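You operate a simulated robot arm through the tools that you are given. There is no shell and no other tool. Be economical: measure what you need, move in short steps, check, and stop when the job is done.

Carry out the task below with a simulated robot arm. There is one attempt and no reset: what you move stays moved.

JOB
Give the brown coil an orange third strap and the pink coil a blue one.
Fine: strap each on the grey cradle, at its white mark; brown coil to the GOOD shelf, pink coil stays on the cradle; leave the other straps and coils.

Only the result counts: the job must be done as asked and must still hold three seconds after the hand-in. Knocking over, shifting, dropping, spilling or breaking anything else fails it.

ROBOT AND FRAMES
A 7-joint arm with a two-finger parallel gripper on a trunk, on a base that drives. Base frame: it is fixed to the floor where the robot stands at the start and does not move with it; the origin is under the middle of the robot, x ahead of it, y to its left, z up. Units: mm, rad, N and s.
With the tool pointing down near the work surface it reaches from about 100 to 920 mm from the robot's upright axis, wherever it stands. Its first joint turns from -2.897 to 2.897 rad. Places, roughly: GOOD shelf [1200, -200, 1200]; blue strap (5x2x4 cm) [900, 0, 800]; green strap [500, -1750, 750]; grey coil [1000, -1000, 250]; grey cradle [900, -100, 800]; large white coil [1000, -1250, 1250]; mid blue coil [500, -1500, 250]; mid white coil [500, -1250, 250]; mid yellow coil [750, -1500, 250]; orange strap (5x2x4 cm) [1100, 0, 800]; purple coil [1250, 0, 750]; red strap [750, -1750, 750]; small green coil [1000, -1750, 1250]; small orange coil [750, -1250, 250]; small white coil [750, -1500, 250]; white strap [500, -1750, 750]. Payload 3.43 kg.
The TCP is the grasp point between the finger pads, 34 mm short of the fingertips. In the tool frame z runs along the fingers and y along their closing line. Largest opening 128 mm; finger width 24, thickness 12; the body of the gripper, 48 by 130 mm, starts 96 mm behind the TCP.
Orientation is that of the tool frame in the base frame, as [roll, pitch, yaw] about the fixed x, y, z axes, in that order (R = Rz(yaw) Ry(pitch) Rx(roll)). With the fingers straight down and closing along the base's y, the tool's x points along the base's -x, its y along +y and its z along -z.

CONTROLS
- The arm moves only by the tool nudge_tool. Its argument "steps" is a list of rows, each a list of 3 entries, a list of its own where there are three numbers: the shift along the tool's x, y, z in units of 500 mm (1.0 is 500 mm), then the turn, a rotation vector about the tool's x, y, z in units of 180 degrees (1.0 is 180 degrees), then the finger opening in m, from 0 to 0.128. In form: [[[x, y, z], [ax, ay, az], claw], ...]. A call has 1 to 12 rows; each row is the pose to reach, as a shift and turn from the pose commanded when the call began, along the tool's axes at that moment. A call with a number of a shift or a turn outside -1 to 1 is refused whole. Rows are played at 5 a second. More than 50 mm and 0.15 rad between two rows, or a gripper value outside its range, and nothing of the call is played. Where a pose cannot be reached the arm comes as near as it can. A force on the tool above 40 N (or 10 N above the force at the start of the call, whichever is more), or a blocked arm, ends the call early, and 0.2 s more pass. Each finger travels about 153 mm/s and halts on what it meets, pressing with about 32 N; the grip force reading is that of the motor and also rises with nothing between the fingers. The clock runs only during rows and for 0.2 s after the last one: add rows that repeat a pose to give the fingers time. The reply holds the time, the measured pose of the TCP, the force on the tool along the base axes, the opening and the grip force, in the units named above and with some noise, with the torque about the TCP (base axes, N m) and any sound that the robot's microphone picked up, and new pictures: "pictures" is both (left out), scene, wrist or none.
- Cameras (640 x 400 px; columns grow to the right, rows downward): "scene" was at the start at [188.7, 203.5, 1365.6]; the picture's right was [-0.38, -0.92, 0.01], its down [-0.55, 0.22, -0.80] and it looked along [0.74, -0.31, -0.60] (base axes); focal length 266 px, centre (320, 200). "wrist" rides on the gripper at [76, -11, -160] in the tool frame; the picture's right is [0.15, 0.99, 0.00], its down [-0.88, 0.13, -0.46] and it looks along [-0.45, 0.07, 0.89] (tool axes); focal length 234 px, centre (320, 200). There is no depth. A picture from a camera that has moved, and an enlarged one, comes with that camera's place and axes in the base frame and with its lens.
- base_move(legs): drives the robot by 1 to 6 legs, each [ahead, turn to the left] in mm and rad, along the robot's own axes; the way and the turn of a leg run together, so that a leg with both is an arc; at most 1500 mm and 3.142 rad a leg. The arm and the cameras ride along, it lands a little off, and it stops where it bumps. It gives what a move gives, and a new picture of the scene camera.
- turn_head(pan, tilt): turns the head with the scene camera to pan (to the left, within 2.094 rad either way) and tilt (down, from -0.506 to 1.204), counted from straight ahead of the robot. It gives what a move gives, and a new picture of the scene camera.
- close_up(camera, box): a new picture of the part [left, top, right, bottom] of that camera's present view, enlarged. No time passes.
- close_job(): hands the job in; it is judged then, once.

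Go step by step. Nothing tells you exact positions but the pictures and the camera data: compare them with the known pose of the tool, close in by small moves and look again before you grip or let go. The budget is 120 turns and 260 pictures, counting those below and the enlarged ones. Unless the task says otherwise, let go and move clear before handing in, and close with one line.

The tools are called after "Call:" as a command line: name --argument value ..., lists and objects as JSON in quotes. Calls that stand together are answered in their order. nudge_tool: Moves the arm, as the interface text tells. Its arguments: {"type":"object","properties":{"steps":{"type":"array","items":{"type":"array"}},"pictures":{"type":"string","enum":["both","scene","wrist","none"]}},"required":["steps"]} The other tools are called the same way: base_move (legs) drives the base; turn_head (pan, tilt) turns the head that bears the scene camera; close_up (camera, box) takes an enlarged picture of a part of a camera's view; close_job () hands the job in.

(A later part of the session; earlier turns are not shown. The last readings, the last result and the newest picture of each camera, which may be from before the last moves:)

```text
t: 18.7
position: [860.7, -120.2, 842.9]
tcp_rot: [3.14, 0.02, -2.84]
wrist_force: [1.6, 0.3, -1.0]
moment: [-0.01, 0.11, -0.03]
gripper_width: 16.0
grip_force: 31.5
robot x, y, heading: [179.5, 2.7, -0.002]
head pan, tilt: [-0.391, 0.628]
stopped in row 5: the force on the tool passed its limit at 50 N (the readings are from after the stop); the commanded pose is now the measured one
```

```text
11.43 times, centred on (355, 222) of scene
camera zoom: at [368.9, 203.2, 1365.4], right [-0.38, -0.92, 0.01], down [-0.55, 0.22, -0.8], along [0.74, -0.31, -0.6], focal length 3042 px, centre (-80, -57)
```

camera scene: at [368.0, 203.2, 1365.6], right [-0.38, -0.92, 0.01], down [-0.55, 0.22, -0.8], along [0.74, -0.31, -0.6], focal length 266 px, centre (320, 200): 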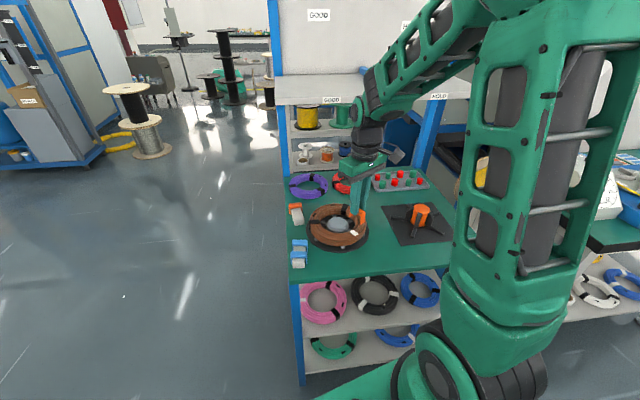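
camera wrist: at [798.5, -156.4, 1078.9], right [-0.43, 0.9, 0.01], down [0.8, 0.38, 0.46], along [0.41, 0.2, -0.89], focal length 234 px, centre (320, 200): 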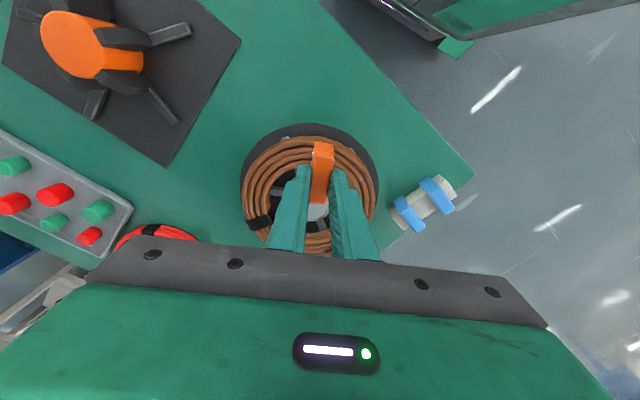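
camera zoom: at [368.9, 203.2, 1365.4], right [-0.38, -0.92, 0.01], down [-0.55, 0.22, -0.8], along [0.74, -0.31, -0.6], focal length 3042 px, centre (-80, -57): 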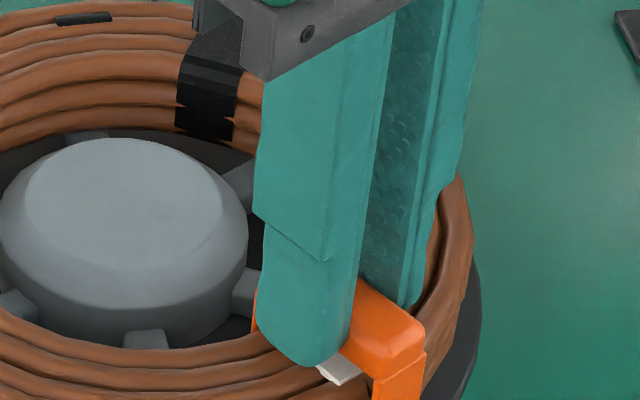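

The press stopped and the recoil pulled the coil ≈8 mm toward me. I look at the wider state before going on.

Call:
close_up --camera "scene" --box '[295, 190, 385, 260]'

Call:
close_up --camera "wrist" --box '[200, 100, 440, 250]'

```text
5.71 times, centred on (340, 225) of scene
camera zoom: at [368.9, 203.2, 1365.4], right [-0.38, -0.92, 0.01], down [-0.55, 0.22, -0.8], along [0.74, -0.31, -0.6], focal length 1521 px, centre (206, 57)
```

zoom: 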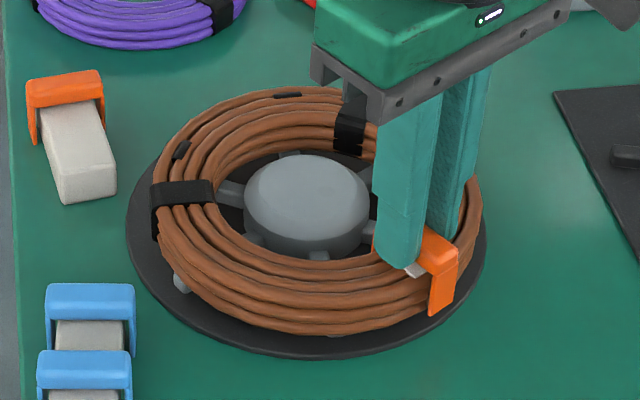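

```text
2.67 times, centred on (320, 175) of wrist
camera zoom: at [788.0, -156.4, 1001.7], right [-0.43, 0.9, 0.0], down [0.79, 0.38, 0.47], along [0.43, 0.2, -0.88], focal length 624 px, centre (320, 267)
```

zoom: 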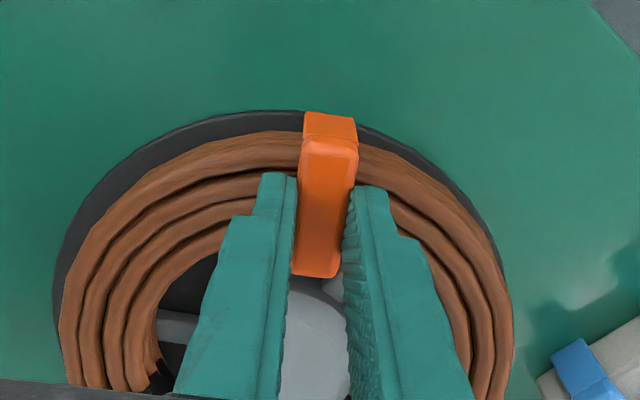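

The clip straddles the tube and the coil moved with it. I shift everything back 8 mm, level the tool, then press gently, staying below the stop force.

Call:
nudge_tool --steps '[[[-0.005, -0.0015, 0], [0, 0.003, 0], 0.008], [[-0.01, -0.003, 0], [0, 0.0064, 0], 0.008], [[-0.0153, -0.0047, 0], [0, 0.0064, 0], 0.008], [[-0.0153, -0.0047, 0.004], [0, 0.0064, 0], 0.008], [[-0.0153, -0.0047, 0.008], [0, 0.0064, 0], 0.008], [[-0.0153, -0.0047, 0.008], [0, 0.0064, 0], 0.008]]' --pictures "none"

Call:
close_up --camera "scene" --box '[295, 190, 385, 260]'

Call:
close_up --camera "wrist" --box '[200, 100, 440, 250]'

```text
t: 20.1
position: [869.5, -120.5, 839.4]
tcp_rot: [3.14, 0.0, -2.84]
wrist_force: [-1.0, -0.2, 0.6]
moment: [0.0, 0.04, -0.02]
gripper_width: 16.0
grip_force: 31.9
robot x, y, heading: [178.8, 2.0, -0.008]
head pan, tilt: [-0.391, 0.628]
```

```text
5.71 times, centred on (340, 225) of scene
camera zoom: at [368.0, 203.2, 1365.6], right [-0.38, -0.92, 0.01], down [-0.55, 0.22, -0.8], along [0.74, -0.31, -0.6], focal length 1521 px, centre (206, 57)
```

zoom: 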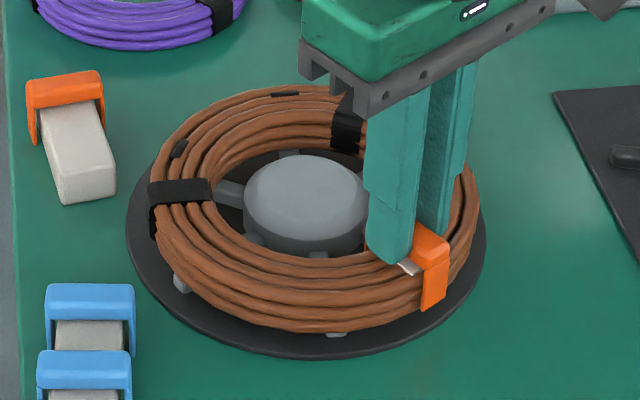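

```text
2.67 times, centred on (320, 175) of wrist
camera zoom: at [799.1, -155.3, 999.6], right [-0.43, 0.9, 0.0], down [0.8, 0.39, 0.46], along [0.41, 0.2, -0.89], focal length 624 px, centre (320, 267)
```

zoom: 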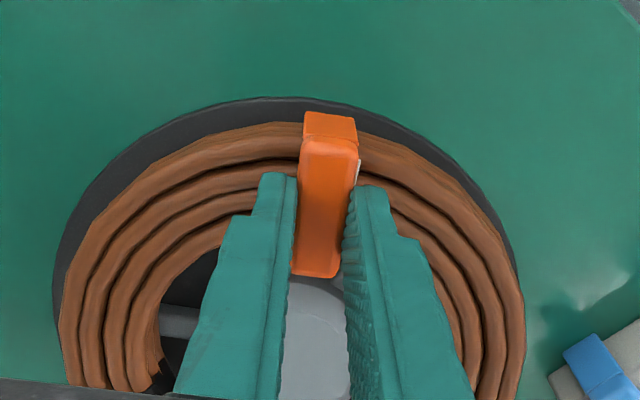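

A sliver of the white mark peeks out on the +y side, so I shift 4.5 mm that way, then press gently.

Call:
nudge_tool --steps '[[[0, 0, -0.006], [0, 0, 0], 0.008], [[0, 0.005, -0.006], [0, 0, 0], 0.008], [[0, 0.009, -0.006], [0, 0, 0], 0.008], [[0, 0.009, 0], [0, 0, 0], 0.008], [[0, 0.009, 0.006], [0, 0, 0], 0.008], [[0, 0.009, 0.006], [0, 0, 0], 0.008]]' --pictures "none"

Call:
close_up --camera "scene" --box '[335, 205, 375, 240]'

Call:
close_up --camera "wrist" --box '[240, 100, 400, 200]'

```text
t: 21.5
position: [866.9, -117.3, 836.3]
tcp_rot: [3.138, 0.0, -2.839]
wrist_force: [0.7, 0.4, 0.7]
moment: [-0.02, 0.0, 0.0]
gripper_width: 16.0
grip_force: 32.1
robot x, y, heading: [178.8, 2.5, 0.002]
head pan, tilt: [-0.391, 0.628]
```

```text
11.43 times, centred on (355, 222) of scene
camera zoom: at [368.0, 203.3, 1365.6], right [-0.38, -0.92, 0.01], down [-0.55, 0.22, -0.8], along [0.74, -0.31, -0.6], focal length 3042 px, centre (-80, -57)
```

zoom: 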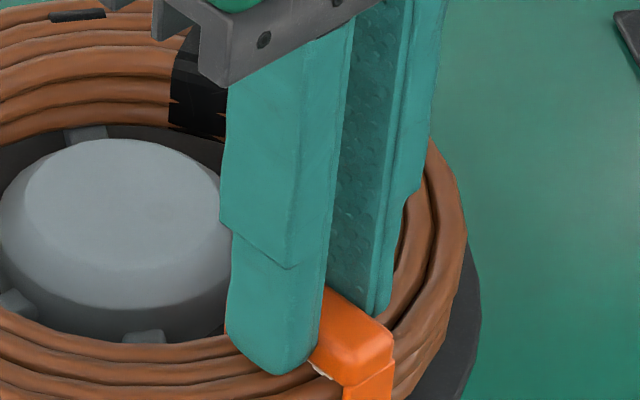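

```text
4.00 times, centred on (320, 150) of wrist
camera zoom: at [797.9, -150.9, 996.1], right [-0.43, 0.9, 0.0], down [0.8, 0.39, 0.46], along [0.41, 0.2, -0.89], focal length 937 px, centre (320, 400)
```

zoom: 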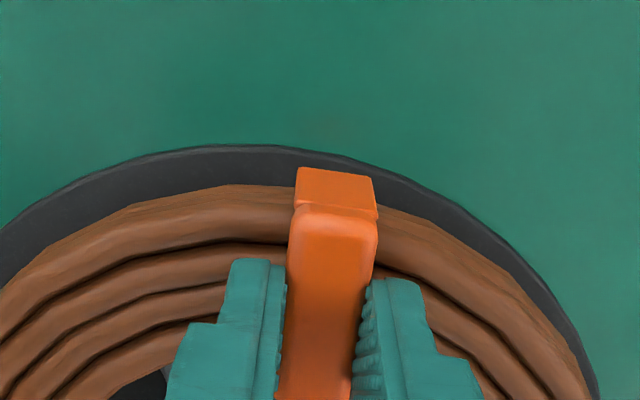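

Well aligned now. I press a few millimetres more in small steps.

Call:
nudge_tool --steps '[[[0, 0, 0.002], [0, 0, 0], 0.008], [[0, 0, 0.004], [0, 0, 0], 0.008], [[0, 0, 0.005], [0, 0, 0], 0.008], [[0, 0, 0.005], [0, 0, 0], 0.008]]' --pictures "none"

```text
t: 22.4
position: [858.5, -116.0, 843.4]
tcp_rot: [-3.14, 0.012, -2.84]
wrist_force: [1.2, -0.2, -1.7]
moment: [-0.03, 0.15, -0.01]
gripper_width: 16.4
grip_force: 32.2
robot x, y, heading: [177.9, -1.0, -0.002]
head pan, tilt: [-0.391, 0.628]
stopped in row 4: the force on the tool passed its limit at 42 N (the readings are from after the stop); the commanded pose is now the measured one
```

The contact is hard at TCP z≈834, so the bridge/tips are on the coil top. I look at what the recoil did.

Call:
close_up --camera "scene" --box '[300, 195, 380, 255]'

Call:
close_up --camera "wrist" --box '[240, 100, 400, 200]'

```text
6.67 times, centred on (340, 225) of scene
camera zoom: at [368.9, 203.2, 1365.4], right [-0.38, -0.92, 0.01], down [-0.55, 0.22, -0.8], along [0.74, -0.31, -0.6], focal length 1775 px, centre (187, 33)
```

zoom: 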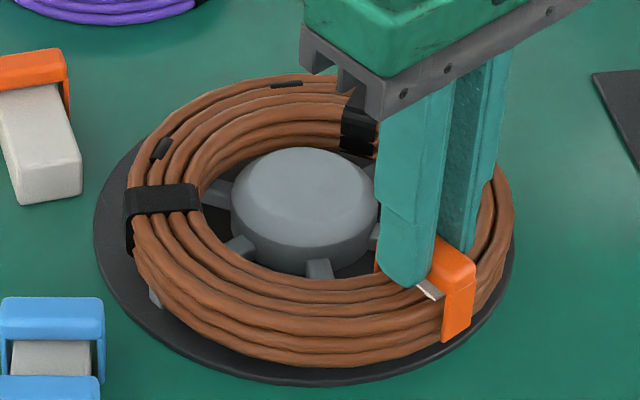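

```text
4.00 times, centred on (320, 150) of wrist
camera zoom: at [785.9, -151.2, 1002.1], right [-0.43, 0.9, 0.0], down [0.8, 0.39, 0.47], along [0.42, 0.2, -0.88], focal length 937 px, centre (320, 400)
```

zoom: 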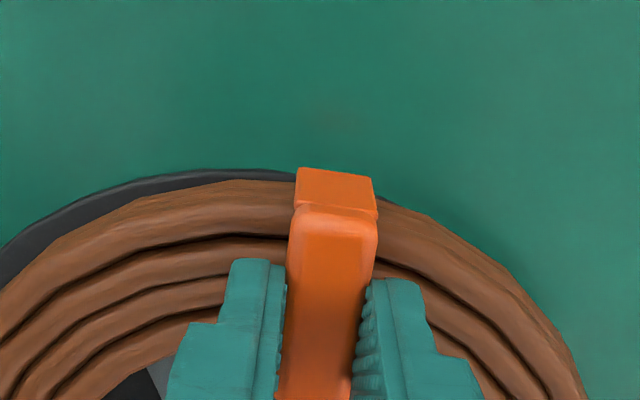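

I bring clip and coil back by the recoil distance, lower to just above contact, and release the clip.

Call:
nudge_tool --steps '[[[-0.005, -0.0025, 0], [0, 0.002, 0], 0.008], [[-0.01, -0.005, 0], [0, 0.004, 0], 0.008], [[-0.0153, -0.0074, 0], [0, 0.004, 0], 0.008], [[-0.0153, -0.0074, 0.008], [0, 0.004, 0], 0.008], [[-0.0153, -0.0074, 0.015], [0, 0.004, 0], 0.008], [[-0.0153, -0.0074, 0.015], [0, 0.004, 0], 0.008]]' --pictures "none"

Call:
close_up --camera "wrist" --box '[200, 100, 440, 250]'

```text
t: 23.8
position: [865.8, -117.1, 835.1]
tcp_rot: [-3.14, 0.004, -2.84]
wrist_force: [-0.5, 0.2, 10.2]
moment: [0.07, 0.06, 0.0]
gripper_width: 16.2
grip_force: 32.2
robot x, y, heading: [179.0, 0.6, -0.006]
head pan, tilt: [-0.391, 0.628]
```

```text
2.67 times, centred on (320, 175) of wrist
camera zoom: at [796.2, -152.0, 995.6], right [-0.43, 0.9, 0.0], down [0.8, 0.39, 0.46], along [0.41, 0.2, -0.89], focal length 624 px, centre (320, 267)
```

zoom: 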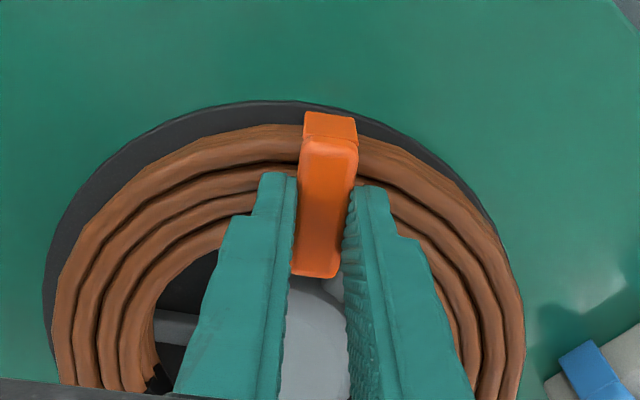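

Contact at 10 N. I press slightly more while still gripped and read the force.

Call:
nudge_tool --steps '[[[0, 0, 0.0015], [0, 0, 0], 0.008], [[0, 0, 0.0015], [0, 0, 0], 0.008]]' --pictures "none"

```text
t: 24.4
position: [865.8, -117.3, 834.6]
tcp_rot: [-3.138, 0.004, -2.842]
wrist_force: [-0.1, 0.1, 24.0]
moment: [0.13, 0.15, 0.06]
gripper_width: 16.2
grip_force: 32.4
robot x, y, heading: [176.8, 3.6, 0.0]
head pan, tilt: [-0.391, 0.628]
```

Call:
nudge_tool --steps '[[[0, 0, 0.001], [0, 0, 0], 0.008], [[0, 0, 0.001], [0, 0, 0], 0.008]]' --pictures "none"

Call:
close_up --camera "scene" --box '[335, 205, 375, 240]'

```text
t: 25.1
position: [856.6, -117.2, 843.5]
tcp_rot: [-3.138, 0.013, -2.839]
wrist_force: [0.5, -0.2, -2.6]
moment: [0.01, 0.15, 0.02]
gripper_width: 16.1
grip_force: 32.0
robot x, y, heading: [183.3, 0.5, 0.0]
head pan, tilt: [-0.391, 0.628]
stopped in row 2: the force on the tool passed its limit at 41 N (the readings are from after the stop); the commanded pose is now the measured one
```

```text
11.43 times, centred on (355, 222) of scene
camera zoom: at [368.9, 203.2, 1365.4], right [-0.38, -0.92, 0.01], down [-0.55, 0.22, -0.8], along [0.74, -0.31, -0.6], focal length 3042 px, centre (-80, -57)
```

zoom: 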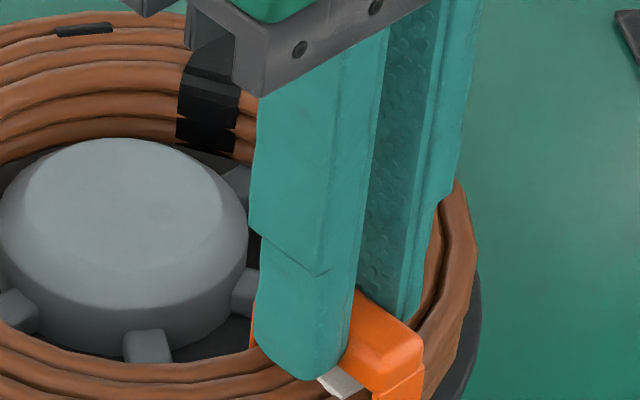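

I won't press that way again. I bring it back once more, to just touching, then open the fingers.

Call:
nudge_tool --steps '[[[-0.006, -0.002, 0], [0, 0.002, 0], 0.008], [[-0.012, -0.004, 0], [0, 0.004, 0], 0.008], [[-0.0175, -0.0055, 0], [0, 0.004, 0], 0.008], [[-0.0175, -0.0055, 0.008], [0, 0.004, 0], 0.008], [[-0.0175, -0.0055, 0.0145], [0, 0.004, 0], 0.008], [[-0.0175, -0.0055, 0.0145], [0, 0.004, 0], 0.025], [[-0.0175, -0.0055, 0.0145], [0, 0.004, 0], 0.036], [[-0.0175, -0.0055, 0.0145], [0, 0.004, 0], 0.036]]' --pictures "none"

Call:
close_up --camera "wrist" --box '[200, 100, 440, 250]'

Call:
close_up --camera "scene" --box '[300, 195, 380, 255]'

```text
t: 26.9
position: [865.7, -116.7, 835.7]
tcp_rot: [-3.134, 0.002, -2.84]
wrist_force: [2.4, -1.5, 8.2]
moment: [0.07, 0.05, -0.04]
gripper_width: 34.2
grip_force: 0.0
robot x, y, heading: [178.0, -0.3, -0.001]
head pan, tilt: [-0.391, 0.628]
```

```text
2.67 times, centred on (320, 175) of wrist
camera zoom: at [795.4, -151.4, 995.7], right [-0.43, 0.9, -0.01], down [0.8, 0.39, 0.46], along [0.42, 0.19, -0.89], focal length 624 px, centre (320, 267)
```

zoom: 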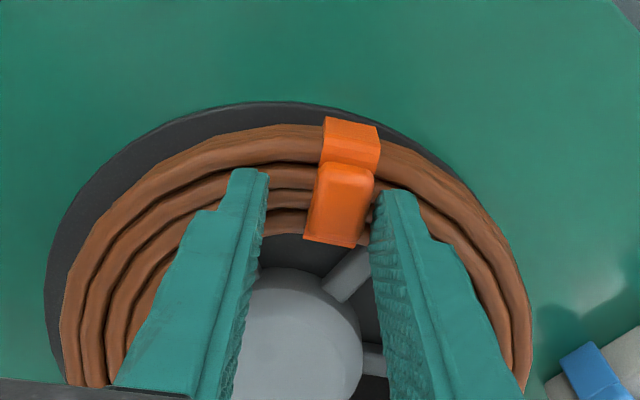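

```text
6.67 times, centred on (340, 225) of scene
camera zoom: at [367.8, 203.2, 1365.6], right [-0.38, -0.92, 0.01], down [-0.55, 0.22, -0.8], along [0.74, -0.31, -0.6], focal length 1775 px, centre (187, 33)
```

zoom: 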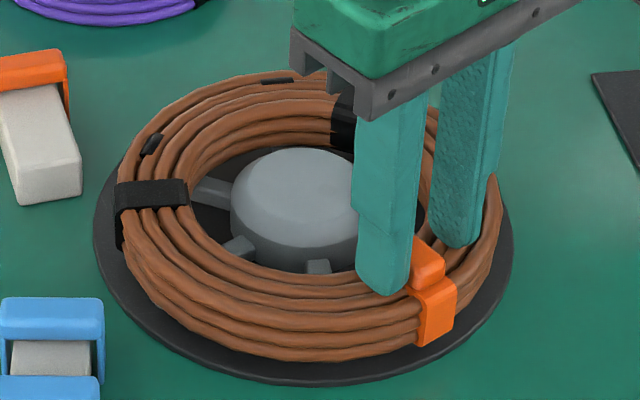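

The clip has been released on the coil; I raise clear and inspect it.

Call:
nudge_tool --steps '[[[0, 0, -0.01], [0, 0, 0], 0.05], [[0, 0, -0.06], [0, 0, 0], 0.05], [[0, 0, -0.14], [0, 0, 0], 0.05], [[0.06, 0, -0.2], [0, 0, 0], 0.05], [[0.1, 0, -0.2], [0, 0, 0], 0.05]]' --pictures "none"

Call:
close_up --camera "wrist" --box '[200, 80, 440, 230]'

Call:
close_up --camera "scene" --box '[300, 195, 380, 255]'

```text
t: 28.1
position: [818.6, -131.1, 936.0]
tcp_rot: [-3.135, 0.005, -2.84]
wrist_force: [0.3, 0.9, -0.2]
moment: [-0.04, 0.03, -0.02]
gripper_width: 50.1
grip_force: 0.1
robot x, y, heading: [177.5, 0.6, -0.001]
head pan, tilt: [-0.391, 0.628]
```

```text
2.67 times, centred on (320, 155) of wrist
camera zoom: at [748.4, -165.5, 1095.8], right [-0.43, 0.9, -0.01], down [0.8, 0.39, 0.46], along [0.41, 0.19, -0.89], focal length 624 px, centre (320, 320)
```

zoom: 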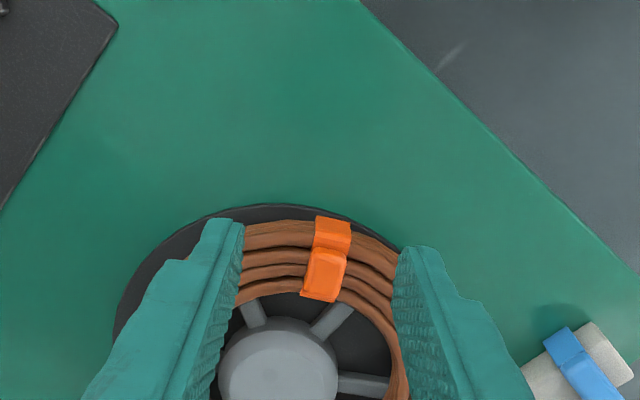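

```text
6.67 times, centred on (340, 225) of scene
camera zoom: at [368.3, 203.2, 1365.5], right [-0.38, -0.92, 0.01], down [-0.55, 0.22, -0.8], along [0.74, -0.31, -0.6], focal length 1775 px, centre (187, 33)
```

zoom: 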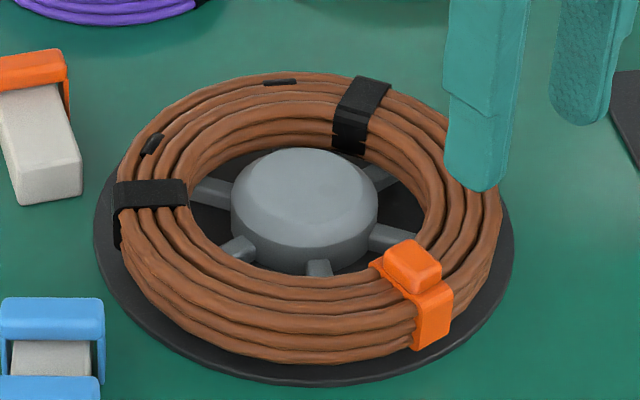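

The orange strap now wraps the brown coil at the mark, buckle on top. Next I grip the brown coil radially at ≈124° (free of straps and spokes); I hover there to measure.

Call:
nudge_tool --steps '[[[-0.06, 0.045, 0.0], [0, 0, -0.03], 0.062], [[-0.12, 0.09, 0.02], [0, 0, -0.06], 0.062], [[-0.175, 0.13, 0.05], [0, 0, -0.094], 0.062], [[-0.175, 0.13, 0.062], [0, 0, -0.094], 0.062], [[-0.175, 0.13, 0.062], [0, 0, -0.094], 0.062]]'

Call:
close_up --camera "wrist" --box '[200, 60, 440, 210]'

```text
t: 29.3
position: [881.8, -44.8, 903.7]
tcp_rot: [-3.135, -0.001, -2.543]
wrist_force: [-0.6, -0.7, -0.4]
moment: [0.0, 0.01, 0.02]
gripper_width: 62.1
grip_force: 0.0
robot x, y, heading: [178.7, 2.4, -0.001]
head pan, tilt: [-0.391, 0.628]
camera scene: at [368.0, 203.2, 1365.6], right [-0.38, -0.92, 0.01], down [-0.55, 0.22, -0.8], along [0.74, -0.31, -0.6], focal length 266 px, centre (320, 200)
camera wrist: at [824.1, -97.3, 1064.4], right [-0.68, 0.73, -0.01], down [0.65, 0.61, 0.46], along [0.34, 0.3, -0.89], focal length 234 px, centre (320, 200)
```

scene: 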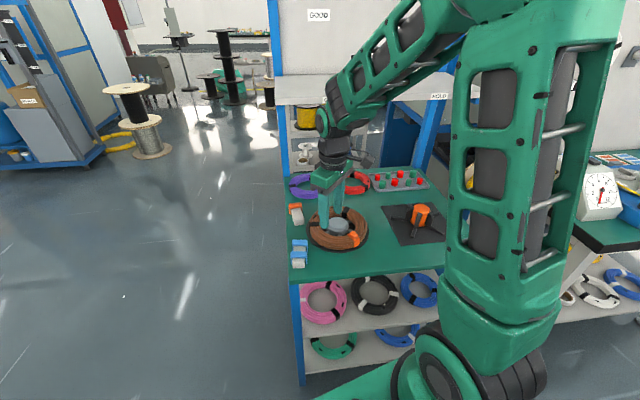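
wrist: 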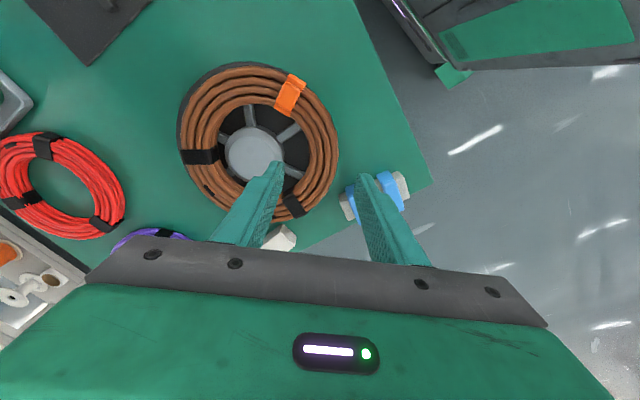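

```text
2.67 times, centred on (320, 135) of wrist
camera zoom: at [824.1, -97.3, 1064.4], right [-0.68, 0.73, -0.01], down [0.65, 0.61, 0.46], along [0.34, 0.3, -0.89], focal length 624 px, centre (320, 373)
```

zoom: 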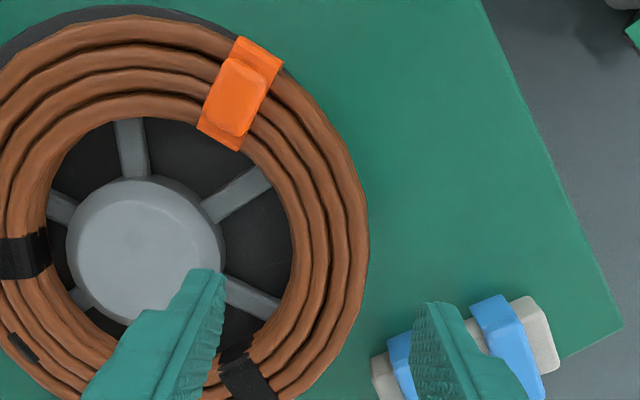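

Coil centre ≈(923, -107), a free gap between spokes at ≈131°. I align there, narrow the fingers to 46 mm and come lower to check.

Call:
nudge_tool --steps '[[[0.009, -0.008, 0], [0, 0, -0.02], 0.046], [[0.018, -0.016, 0.03], [0, 0, -0.039], 0.046], [[0.018, -0.016, 0.08], [0, 0, -0.039], 0.046], [[0.018, -0.016, 0.117], [0, 0, -0.039], 0.046], [[0.018, -0.016, 0.117], [0, 0, -0.039], 0.046]]' --pictures "none"

Call:
close_up --camera "wrist" --box '[200, 90, 440, 240]'

Call:
close_up --camera "scene" --box '[285, 185, 385, 260]'

```text
t: 30.5
position: [879.3, -57.5, 845.3]
tcp_rot: [-3.133, -0.001, -2.421]
wrist_force: [-0.9, -0.6, -0.1]
moment: [0.01, -0.01, -0.01]
gripper_width: 45.9
grip_force: 0.1
robot x, y, heading: [178.4, 5.9, 0.0]
head pan, tilt: [-0.391, 0.628]
```

```text
2.67 times, centred on (320, 165) of wrist
camera zoom: at [828.3, -115.3, 1005.8], right [-0.76, 0.65, -0.01], down [0.57, 0.68, 0.45], along [0.3, 0.34, -0.89], focal length 624 px, centre (320, 293)
```

zoom: 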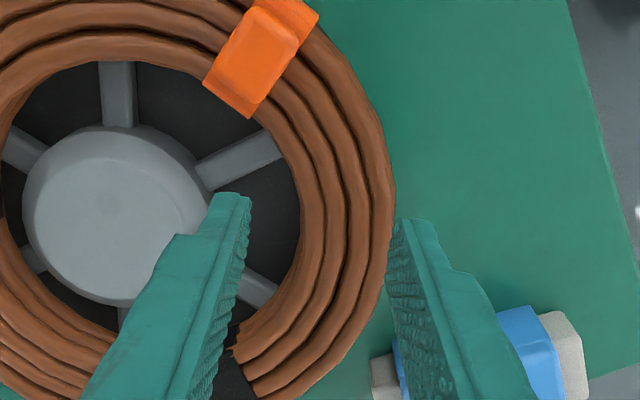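

```text
5.33 times, centred on (335, 222) of scene
camera zoom: at [367.9, 203.2, 1365.6], right [-0.38, -0.92, 0.01], down [-0.55, 0.22, -0.8], along [0.74, -0.31, -0.6], focal length 1420 px, centre (240, 80)
```

zoom: 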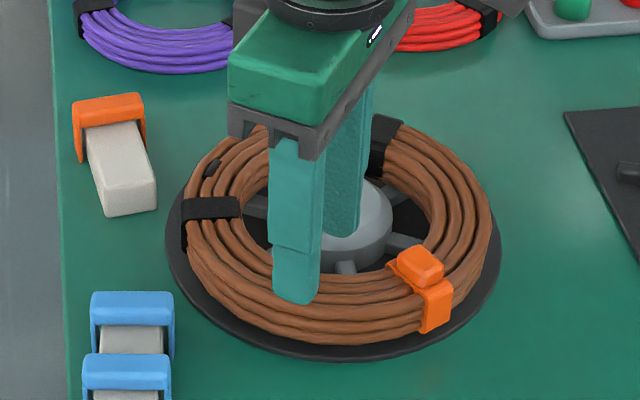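

The tube is a bit further out and a spoke is near the inner finger; I move to ≈115° around the coil where the gap is clear, still above it.

Call:
nudge_tool --steps '[[[-0.016, 0.0027, 0], [0, 0, 0.045], 0.046], [[-0.0324, 0.0054, 0], [0, 0, 0.09], 0.046], [[-0.0324, 0.0054, 0.014], [0, 0, 0.09], 0.046], [[-0.0324, 0.0054, 0.014], [0, 0, 0.09], 0.046]]' --pictures "none"

Call:
close_up --camera "wrist" --box '[200, 90, 440, 240]'

Call:
close_up --camera "scene" --box '[285, 185, 385, 260]'

```text
t: 31.5
position: [888.6, -44.2, 838.9]
tcp_rot: [-3.136, 0.001, -2.706]
wrist_force: [0.7, -0.1, 0.9]
moment: [-0.01, 0.01, -0.02]
gripper_width: 45.8
grip_force: 0.1
robot x, y, heading: [180.9, -1.3, 0.001]
head pan, tilt: [-0.391, 0.628]
```

```text
2.67 times, centred on (320, 165) of wrist
camera zoom: at [824.3, -86.9, 998.9], right [-0.55, 0.83, -0.01], down [0.74, 0.49, 0.46], along [0.38, 0.25, -0.89], focal length 624 px, centre (320, 293)
```

zoom: 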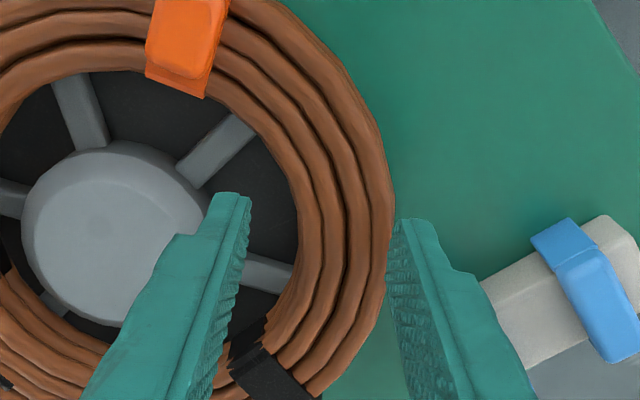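

```text
5.33 times, centred on (335, 222) of scene
camera zoom: at [368.0, 203.2, 1365.5], right [-0.38, -0.92, 0.01], down [-0.55, 0.22, -0.8], along [0.74, -0.31, -0.6], focal length 1420 px, centre (240, 80)
```

zoom: 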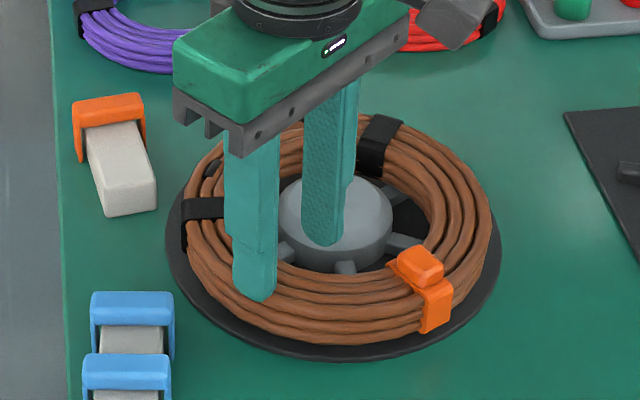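

The tube is ≈7.5 mm further outward than the finger centre; I correct and lower around it.

Call:
nudge_tool --steps '[[[0, 0.015, 0], [0, 0, 0], 0.048], [[0, 0.015, 0.015], [0, 0, 0], 0.048], [[0, 0.015, 0.03], [0, 0, 0], 0.048], [[0, 0.015, 0.03], [0, 0, 0], 0.048]]' --pictures "none"

Call:
close_up --camera "wrist" --box '[200, 90, 440, 240]'

```text
t: 32.5
position: [885.7, -37.6, 824.9]
tcp_rot: [-3.136, 0.002, -2.704]
wrist_force: [0.2, 0.0, -0.4]
moment: [-0.01, 0.0, 0.01]
gripper_width: 47.9
grip_force: 0.0
robot x, y, heading: [181.1, 0.3, -0.003]
head pan, tilt: [-0.391, 0.628]
```

```text
2.67 times, centred on (320, 165) of wrist
camera zoom: at [821.7, -80.0, 984.3], right [-0.55, 0.83, -0.01], down [0.74, 0.49, 0.46], along [0.38, 0.25, -0.89], focal length 624 px, centre (320, 293)
```

zoom: 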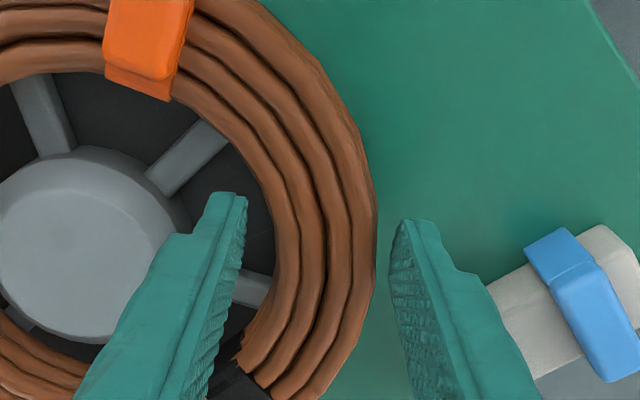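

Now well centred. I lower the rest to TCP ≈803 and close.

Call:
nudge_tool --steps '[[[0, 0, 0.011], [0, 0, 0], 0.048], [[0, 0, 0.022], [0, 0, 0], 0.048], [[0, 0, 0.033], [0, 0, 0], 0.048], [[0, 0, 0.042], [0, 0, 0], 0.048], [[0, 0, 0.042], [0, 0, 0], 0.03], [[0, 0, 0.042], [0, 0, 0], 0.02], [[0, 0, 0.042], [0, 0, 0], 0.02]]' --pictures "none"

Call:
close_up --camera "wrist" --box '[200, 90, 440, 240]'

Call:
close_up --camera "scene" --box '[285, 185, 385, 260]'

```text
t: 34.1
position: [886.6, -36.6, 802.9]
tcp_rot: [-3.134, 0.002, -2.703]
wrist_force: [2.0, 1.0, 3.1]
moment: [0.31, 0.03, 0.08]
gripper_width: 35.8
grip_force: 32.4
robot x, y, heading: [181.5, -2.7, -0.001]
head pan, tilt: [-0.391, 0.628]
```

```text
2.67 times, centred on (320, 165) of wrist
camera zoom: at [821.5, -79.4, 963.1], right [-0.55, 0.83, -0.01], down [0.74, 0.49, 0.46], along [0.38, 0.25, -0.89], focal length 624 px, centre (320, 293)
```

zoom: 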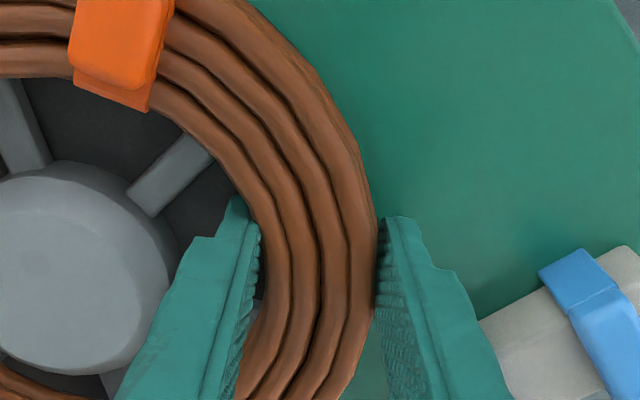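

```text
5.33 times, centred on (335, 222) of scene
camera zoom: at [367.9, 203.3, 1365.6], right [-0.38, -0.92, 0.01], down [-0.55, 0.22, -0.8], along [0.74, -0.31, -0.6], focal length 1420 px, centre (240, 80)
```

zoom: 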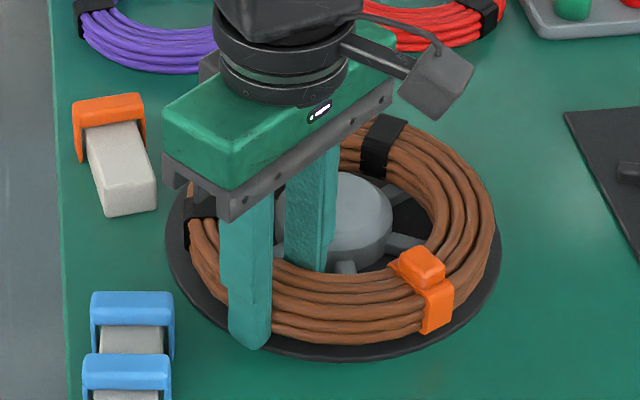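

Gripped at 36 mm. I test-lift slowly.

Call:
nudge_tool --steps '[[[0, 0, -0.01], [0, 0, 0], 0.015], [[0, 0, -0.02], [0, 0, 0], 0.015], [[0, 0, -0.04], [0, 0, 0], 0.015], [[0, 0, -0.06], [0, 0, 0], 0.015], [[0, 0, -0.06], [0, 0, 0], 0.015]]' --pictures "none"

Call:
close_up --camera "scene" --box '[285, 185, 385, 260]'

```text
t: 35.3
position: [887.4, -36.7, 833.9]
tcp_rot: [-3.132, 0.001, -2.703]
wrist_force: [-0.8, -0.1, -3.4]
moment: [0.23, 0.13, 0.01]
gripper_width: 33.7
grip_force: 32.0
robot x, y, heading: [179.5, -0.6, -0.008]
head pan, tilt: [-0.391, 0.628]
```

```text
5.33 times, centred on (335, 222) of scene
camera zoom: at [368.1, 203.2, 1365.5], right [-0.38, -0.92, 0.01], down [-0.55, 0.22, -0.8], along [0.74, -0.31, -0.6], focal length 1420 px, centre (240, 80)
```

zoom: 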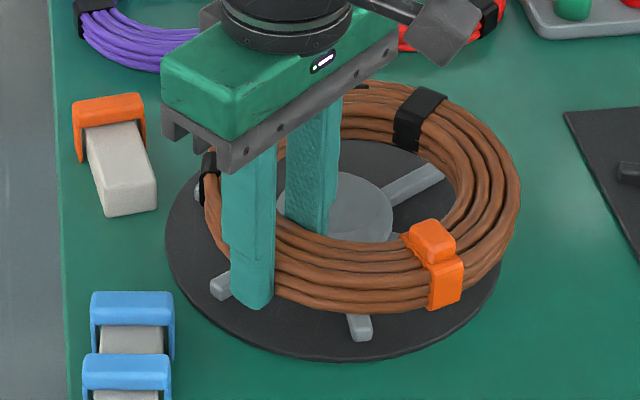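

The coil hangs level (≈0.35 kg). I raise it toward shelf height, staying in front of the shelf, and look.

Call:
nudge_tool --steps '[[[0, 0, -0.09], [0, 0, 0], 0.015], [[0, 0, -0.18], [0, 0, 0], 0.015], [[0, 0, -0.27], [0, 0, 0], 0.015], [[0, 0, -0.36], [0, 0, 0], 0.015], [[0, 0, -0.45], [0, 0, 0], 0.015], [[0, 0, -0.54], [0, 0, 0], 0.015], [[0, 0, -0.63], [0, 0, 0], 0.015], [[0, 0, -0.72], [0, 0, 0], 0.015], [[0, 0, -0.8], [0, 0, 0], 0.015], [[0, 0, -0.8], [0, 0, 0], 0.015]]'

```text
t: 37.5
position: [889.7, -35.8, 1233.0]
tcp_rot: [-3.14, 0.002, -2.702]
wrist_force: [0.3, -0.2, -3.4]
moment: [0.27, 0.12, 0.01]
gripper_width: 33.5
grip_force: 31.9
robot x, y, heading: [179.6, 2.6, 0.001]
head pan, tilt: [-0.391, 0.628]
camera scene: at [368.2, 203.4, 1365.5], right [-0.38, -0.92, 0.01], down [-0.55, 0.22, -0.8], along [0.74, -0.31, -0.6], focal length 266 px, centre (320, 200)
camera wrist: at [825.4, -79.5, 1393.1], right [-0.55, 0.83, 0.0], down [0.74, 0.49, 0.46], along [0.38, 0.25, -0.89], focal length 234 px, centre (320, 200)
```

scene: 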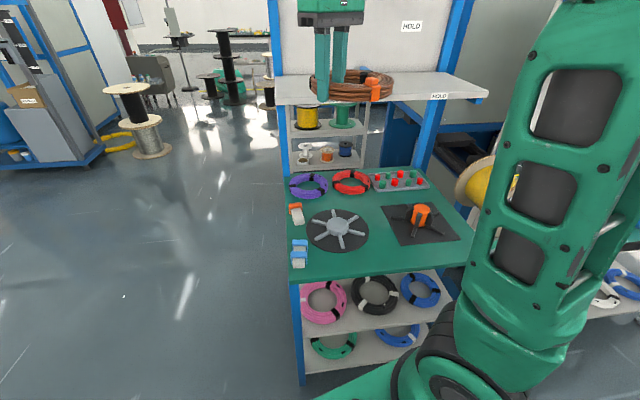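
wrist: 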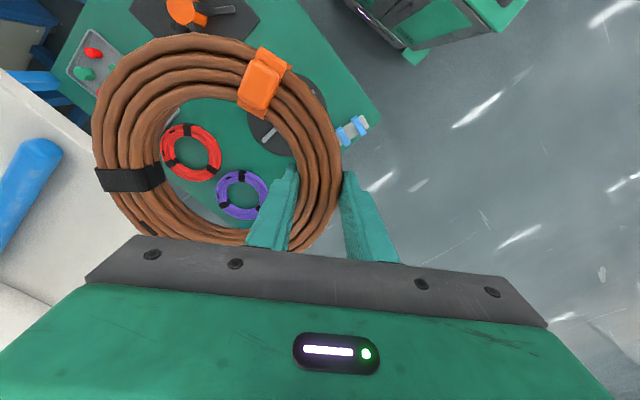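

The shelf surface is at z≈1150, its left front corner ≈(1115, 27), and the blue divider bar starts near (1026, -268). I plan the coil centre at ≈(1183, -145). I check the base clearance to the bench before driving nearer.

Call:
turn_head --pan -0.3 --tilt 1.15

```text
t: 38.4
position: [891.2, -37.1, 1232.0]
tcp_rot: [3.141, 0.004, -2.704]
wrist_force: [0.2, 0.2, -3.6]
moment: [0.29, 0.12, -0.02]
gripper_width: 33.5
grip_force: 31.1
robot x, y, heading: [179.4, 4.1, -0.003]
head pan, tilt: [-0.3, 1.15]
camera scene: at [343.6, 219.0, 1326.7], right [-0.3, -0.95, 0.0], down [-0.88, 0.27, -0.4], along [0.38, -0.12, -0.92], focal length 266 px, centre (320, 200)
```

scene: 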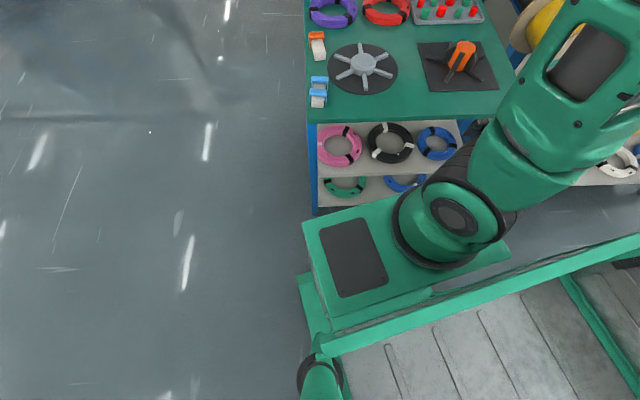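

The arm's own column stands close to the bench, so no drive is needed (and there's little room). I carry the coil over the shelf at safe height.

Call:
turn_head --pan -0.391 --tilt 0.4

Call:
nudge_tool --steps '[[[-0.05, -0.048, -0.02], [0, 0, -0.03], 0.015], [[-0.1, -0.095, -0.02], [0, 0, -0.06], 0.015], [[-0.15, -0.14, -0.02], [0, 0, -0.09], 0.015], [[-0.2, -0.187, -0.02], [0, 0, -0.12], 0.015], [[-0.25, -0.234, -0.02], [0, 0, -0.15], 0.015], [[-0.3, -0.28, -0.02], [0, 0, -0.18], 0.015], [[-0.33, -0.307, -0.02], [0, 0, -0.194], 0.015], [[-0.36, -0.334, -0.02], [0, 0, -0.194], 0.015], [[-0.36, -0.334, -0.02], [0, 0, -0.194], 0.015]]'

```text
t: 39.5
position: [891.3, -36.7, 1233.0]
tcp_rot: [3.141, 0.005, -2.704]
wrist_force: [-0.2, 0.3, -3.7]
moment: [0.24, 0.13, 0.0]
gripper_width: 33.6
grip_force: 32.1
robot x, y, heading: [180.3, 1.8, -0.001]
head pan, tilt: [-0.391, 0.4]
camera scene: at [373.1, 201.3, 1386.1], right [-0.38, -0.92, 0.01], down [-0.37, 0.15, -0.92], along [0.85, -0.35, -0.4], focal length 266 px, centre (320, 200)
```

scene: 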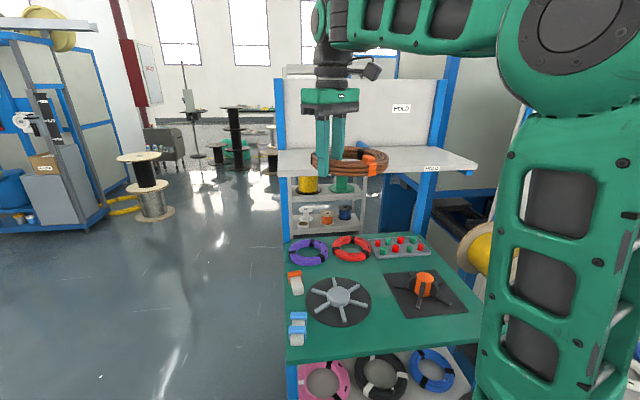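

```text
t: 41.5
position: [1102.5, -105.4, 1249.4]
tcp_rot: [-3.136, -0.003, -2.095]
wrist_force: [0.0, 0.6, -2.8]
moment: [0.14, 0.24, 0.03]
gripper_width: 33.7
grip_force: 31.8
out of reach, approached as far as the arm can: row 8, 9
robot x, y, heading: [182.0, 2.2, -0.008]
head pan, tilt: [-0.391, 0.4]
camera scene: at [373.4, 201.3, 1386.1], right [-0.38, -0.92, 0.01], down [-0.37, 0.15, -0.92], along [0.85, -0.35, -0.4], focal length 266 px, centre (320, 200)
camera wrist: at [1073.5, -177.2, 1408.8], right [-0.93, 0.37, -0.01], down [0.33, 0.83, 0.45], along [0.17, 0.42, -0.89], focal length 234 px, centre (320, 200)
```

scene: 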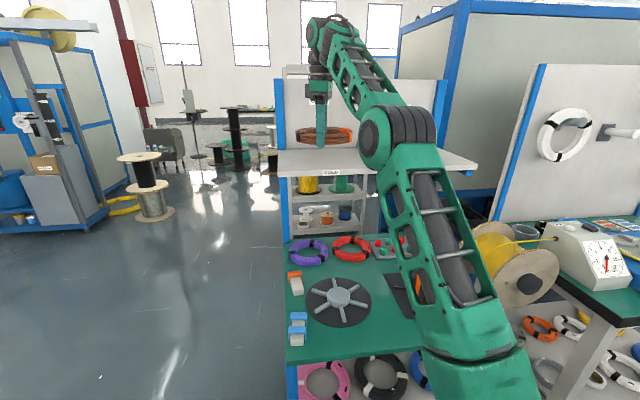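
wrist: 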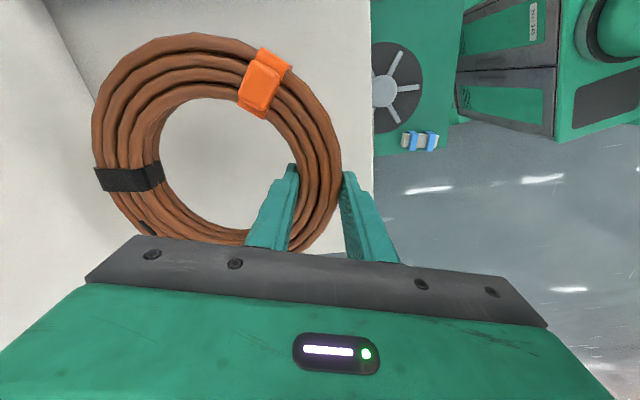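

The coil is fully over the GOOD area (≈40 mm inside the front edge, clear of the bar). I lower it, easing back 10 mm from the reach limit.

Call:
nudge_tool --steps '[[[0.006, 0.02, 0.03], [0, 0, 0], 0.015], [[0.006, 0.02, 0.06], [0, 0, 0], 0.015], [[0.006, 0.02, 0.09], [0, 0, 0], 0.015], [[0.006, 0.02, 0.09], [0, 0, 0], 0.015]]'

Call:
close_up --camera "scene" --box '[265, 90, 385, 180]'

```text
t: 42.5
position: [1091.1, -103.0, 1200.1]
tcp_rot: [-3.134, -0.002, -2.094]
wrist_force: [0.6, 0.1, -3.5]
moment: [0.16, 0.24, 0.02]
gripper_width: 33.3
grip_force: 32.2
robot x, y, heading: [176.2, 0.6, -0.006]
head pan, tilt: [-0.391, 0.4]
camera scene: at [373.3, 201.3, 1386.2], right [-0.38, -0.92, 0.01], down [-0.37, 0.15, -0.92], along [0.85, -0.35, -0.4], focal length 266 px, centre (320, 200)
camera wrist: at [1060.9, -173.9, 1361.1], right [-0.93, 0.37, -0.01], down [0.33, 0.83, 0.45], along [0.17, 0.42, -0.89], focal length 234 px, centre (320, 200)
```

scene: 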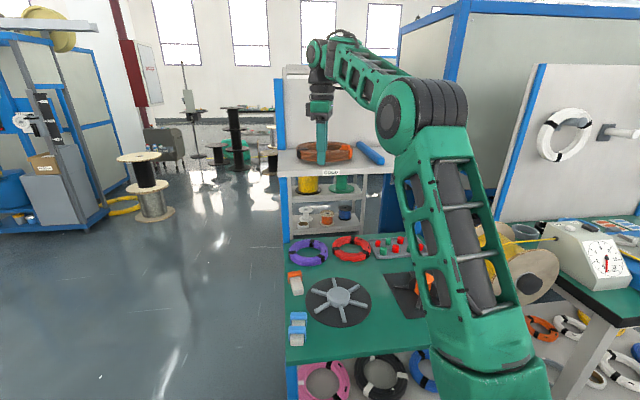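
wrist: 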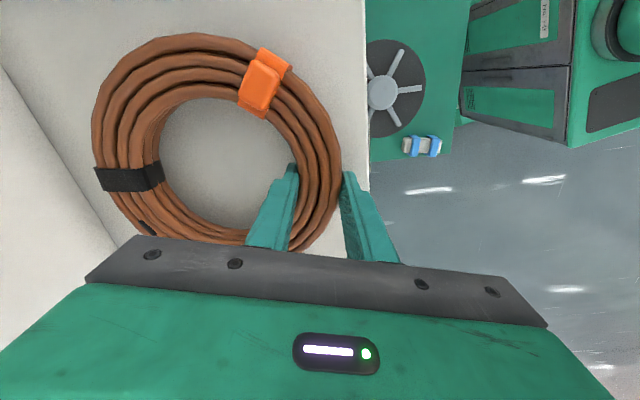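

```text
4.44 times, centred on (325, 135) of scene
camera zoom: at [373.3, 201.3, 1386.2], right [-0.38, -0.92, 0.01], down [-0.37, 0.15, -0.92], along [0.85, -0.35, -0.4], focal length 1183 px, centre (298, 489)
```

zoom: 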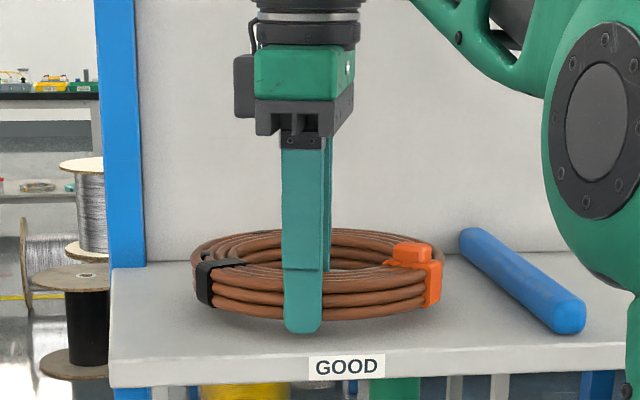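

The coil hovers nicely over GOOD. I lower in small rows to touch.

Call:
nudge_tool --steps '[[[0, 0, 0.005], [0, 0, 0], 0.015], [[0, 0, 0.01], [0, 0, 0], 0.015], [[0, 0, 0.01], [0, 0, 0], 0.015]]' --pictures "none"

Call:
close_up --camera "scene" --box '[295, 130, 365, 180]'

```text
t: 43.3
position: [1091.2, -102.6, 1194.8]
tcp_rot: [-3.133, -0.002, -2.095]
wrist_force: [-0.5, -0.5, -4.0]
moment: [0.13, 0.23, -0.06]
gripper_width: 33.4
grip_force: 32.4
robot x, y, heading: [186.0, 2.8, -0.003]
head pan, tilt: [-0.391, 0.4]
```

```text
8.00 times, centred on (330, 155) of scene
camera zoom: at [373.3, 201.3, 1386.2], right [-0.38, -0.92, 0.01], down [-0.37, 0.15, -0.92], along [0.85, -0.35, -0.4], focal length 2130 px, centre (240, 560)
```

zoom: 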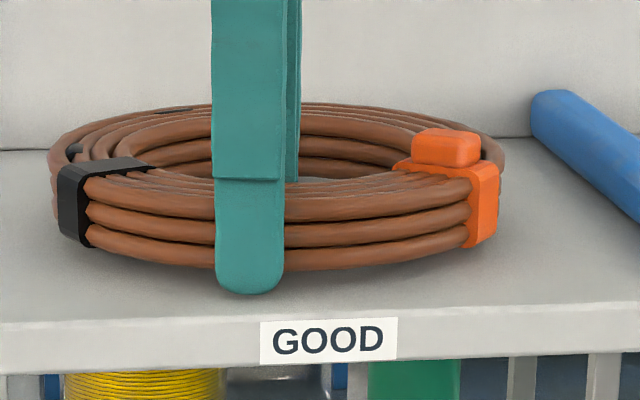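

Call:
nudge_tool --steps '[[[0, 0, 0.004], [0, 0, 0], 0.015], [[0, 0, 0.008], [0, 0, 0], 0.015], [[0, 0, 0.012], [0, 0, 0], 0.015], [[0, 0, 0.012], [0, 0, 0], 0.015]]' --pictures "none"

Call:
close_up --camera "scene" --box '[295, 130, 365, 180]'

```text
t: 44.2
position: [1075.1, -101.3, 1207.2]
tcp_rot: [-3.113, 0.008, -2.094]
wrist_force: [1.6, -0.1, -4.4]
moment: [0.14, 0.33, -0.03]
gripper_width: 33.4
grip_force: 31.8
robot x, y, heading: [178.2, 3.8, -0.001]
head pan, tilt: [-0.391, 0.4]
stopped in row 4: the force on the tool passed its limit at 44 N (the readings are from after the stop); the commanded pose is now the measured one
```

```text
8.00 times, centred on (330, 155) of scene
camera zoom: at [373.1, 201.4, 1386.1], right [-0.38, -0.92, 0.01], down [-0.37, 0.15, -0.92], along [0.85, -0.35, -0.4], focal length 2130 px, centre (240, 560)
```

zoom: 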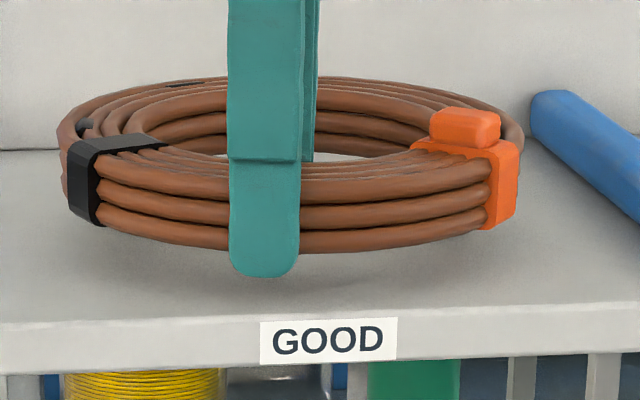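

Contact was near TCP z≈1190; the recoil lifted it. I go forward again, down to 1192, and look before releasing.

Call:
nudge_tool --steps '[[[-0.0186, -0.04, 0], [-0.0083, 0, 0], 0.015], [[-0.0186, -0.04, 0.01], [-0.0083, 0, 0], 0.015], [[-0.0186, -0.04, 0.02], [-0.0083, 0, 0], 0.015], [[-0.0186, -0.04, 0.029], [-0.0083, 0, 0], 0.015], [[-0.0186, -0.04, 0.029], [-0.0083, 0, 0], 0.015]]' --pictures "none"

Call:
close_up --camera "scene" --box '[295, 130, 365, 180]'

```text
t: 45.4
position: [1098.2, -103.7, 1193.6]
tcp_rot: [-3.137, 0.011, -2.096]
wrist_force: [11.8, -2.0, 22.8]
moment: [0.03, 0.44, 0.06]
gripper_width: 33.4
grip_force: 32.3
robot x, y, heading: [178.1, -2.0, -0.004]
head pan, tilt: [-0.391, 0.4]
```

```text
8.00 times, centred on (330, 155) of scene
camera zoom: at [372.8, 201.3, 1386.2], right [-0.38, -0.92, 0.01], down [-0.37, 0.15, -0.92], along [0.85, -0.35, -0.4], focal length 2130 px, centre (240, 560)
```

zoom: 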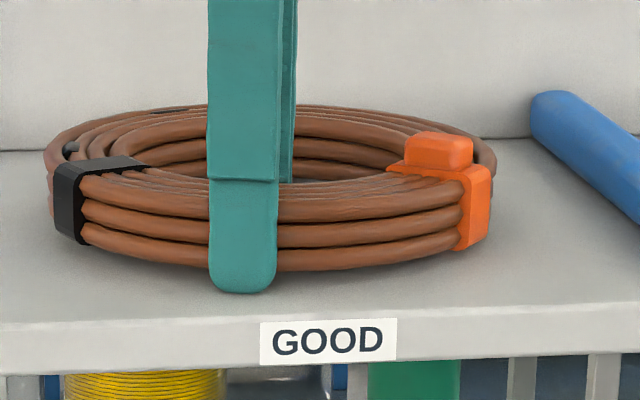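

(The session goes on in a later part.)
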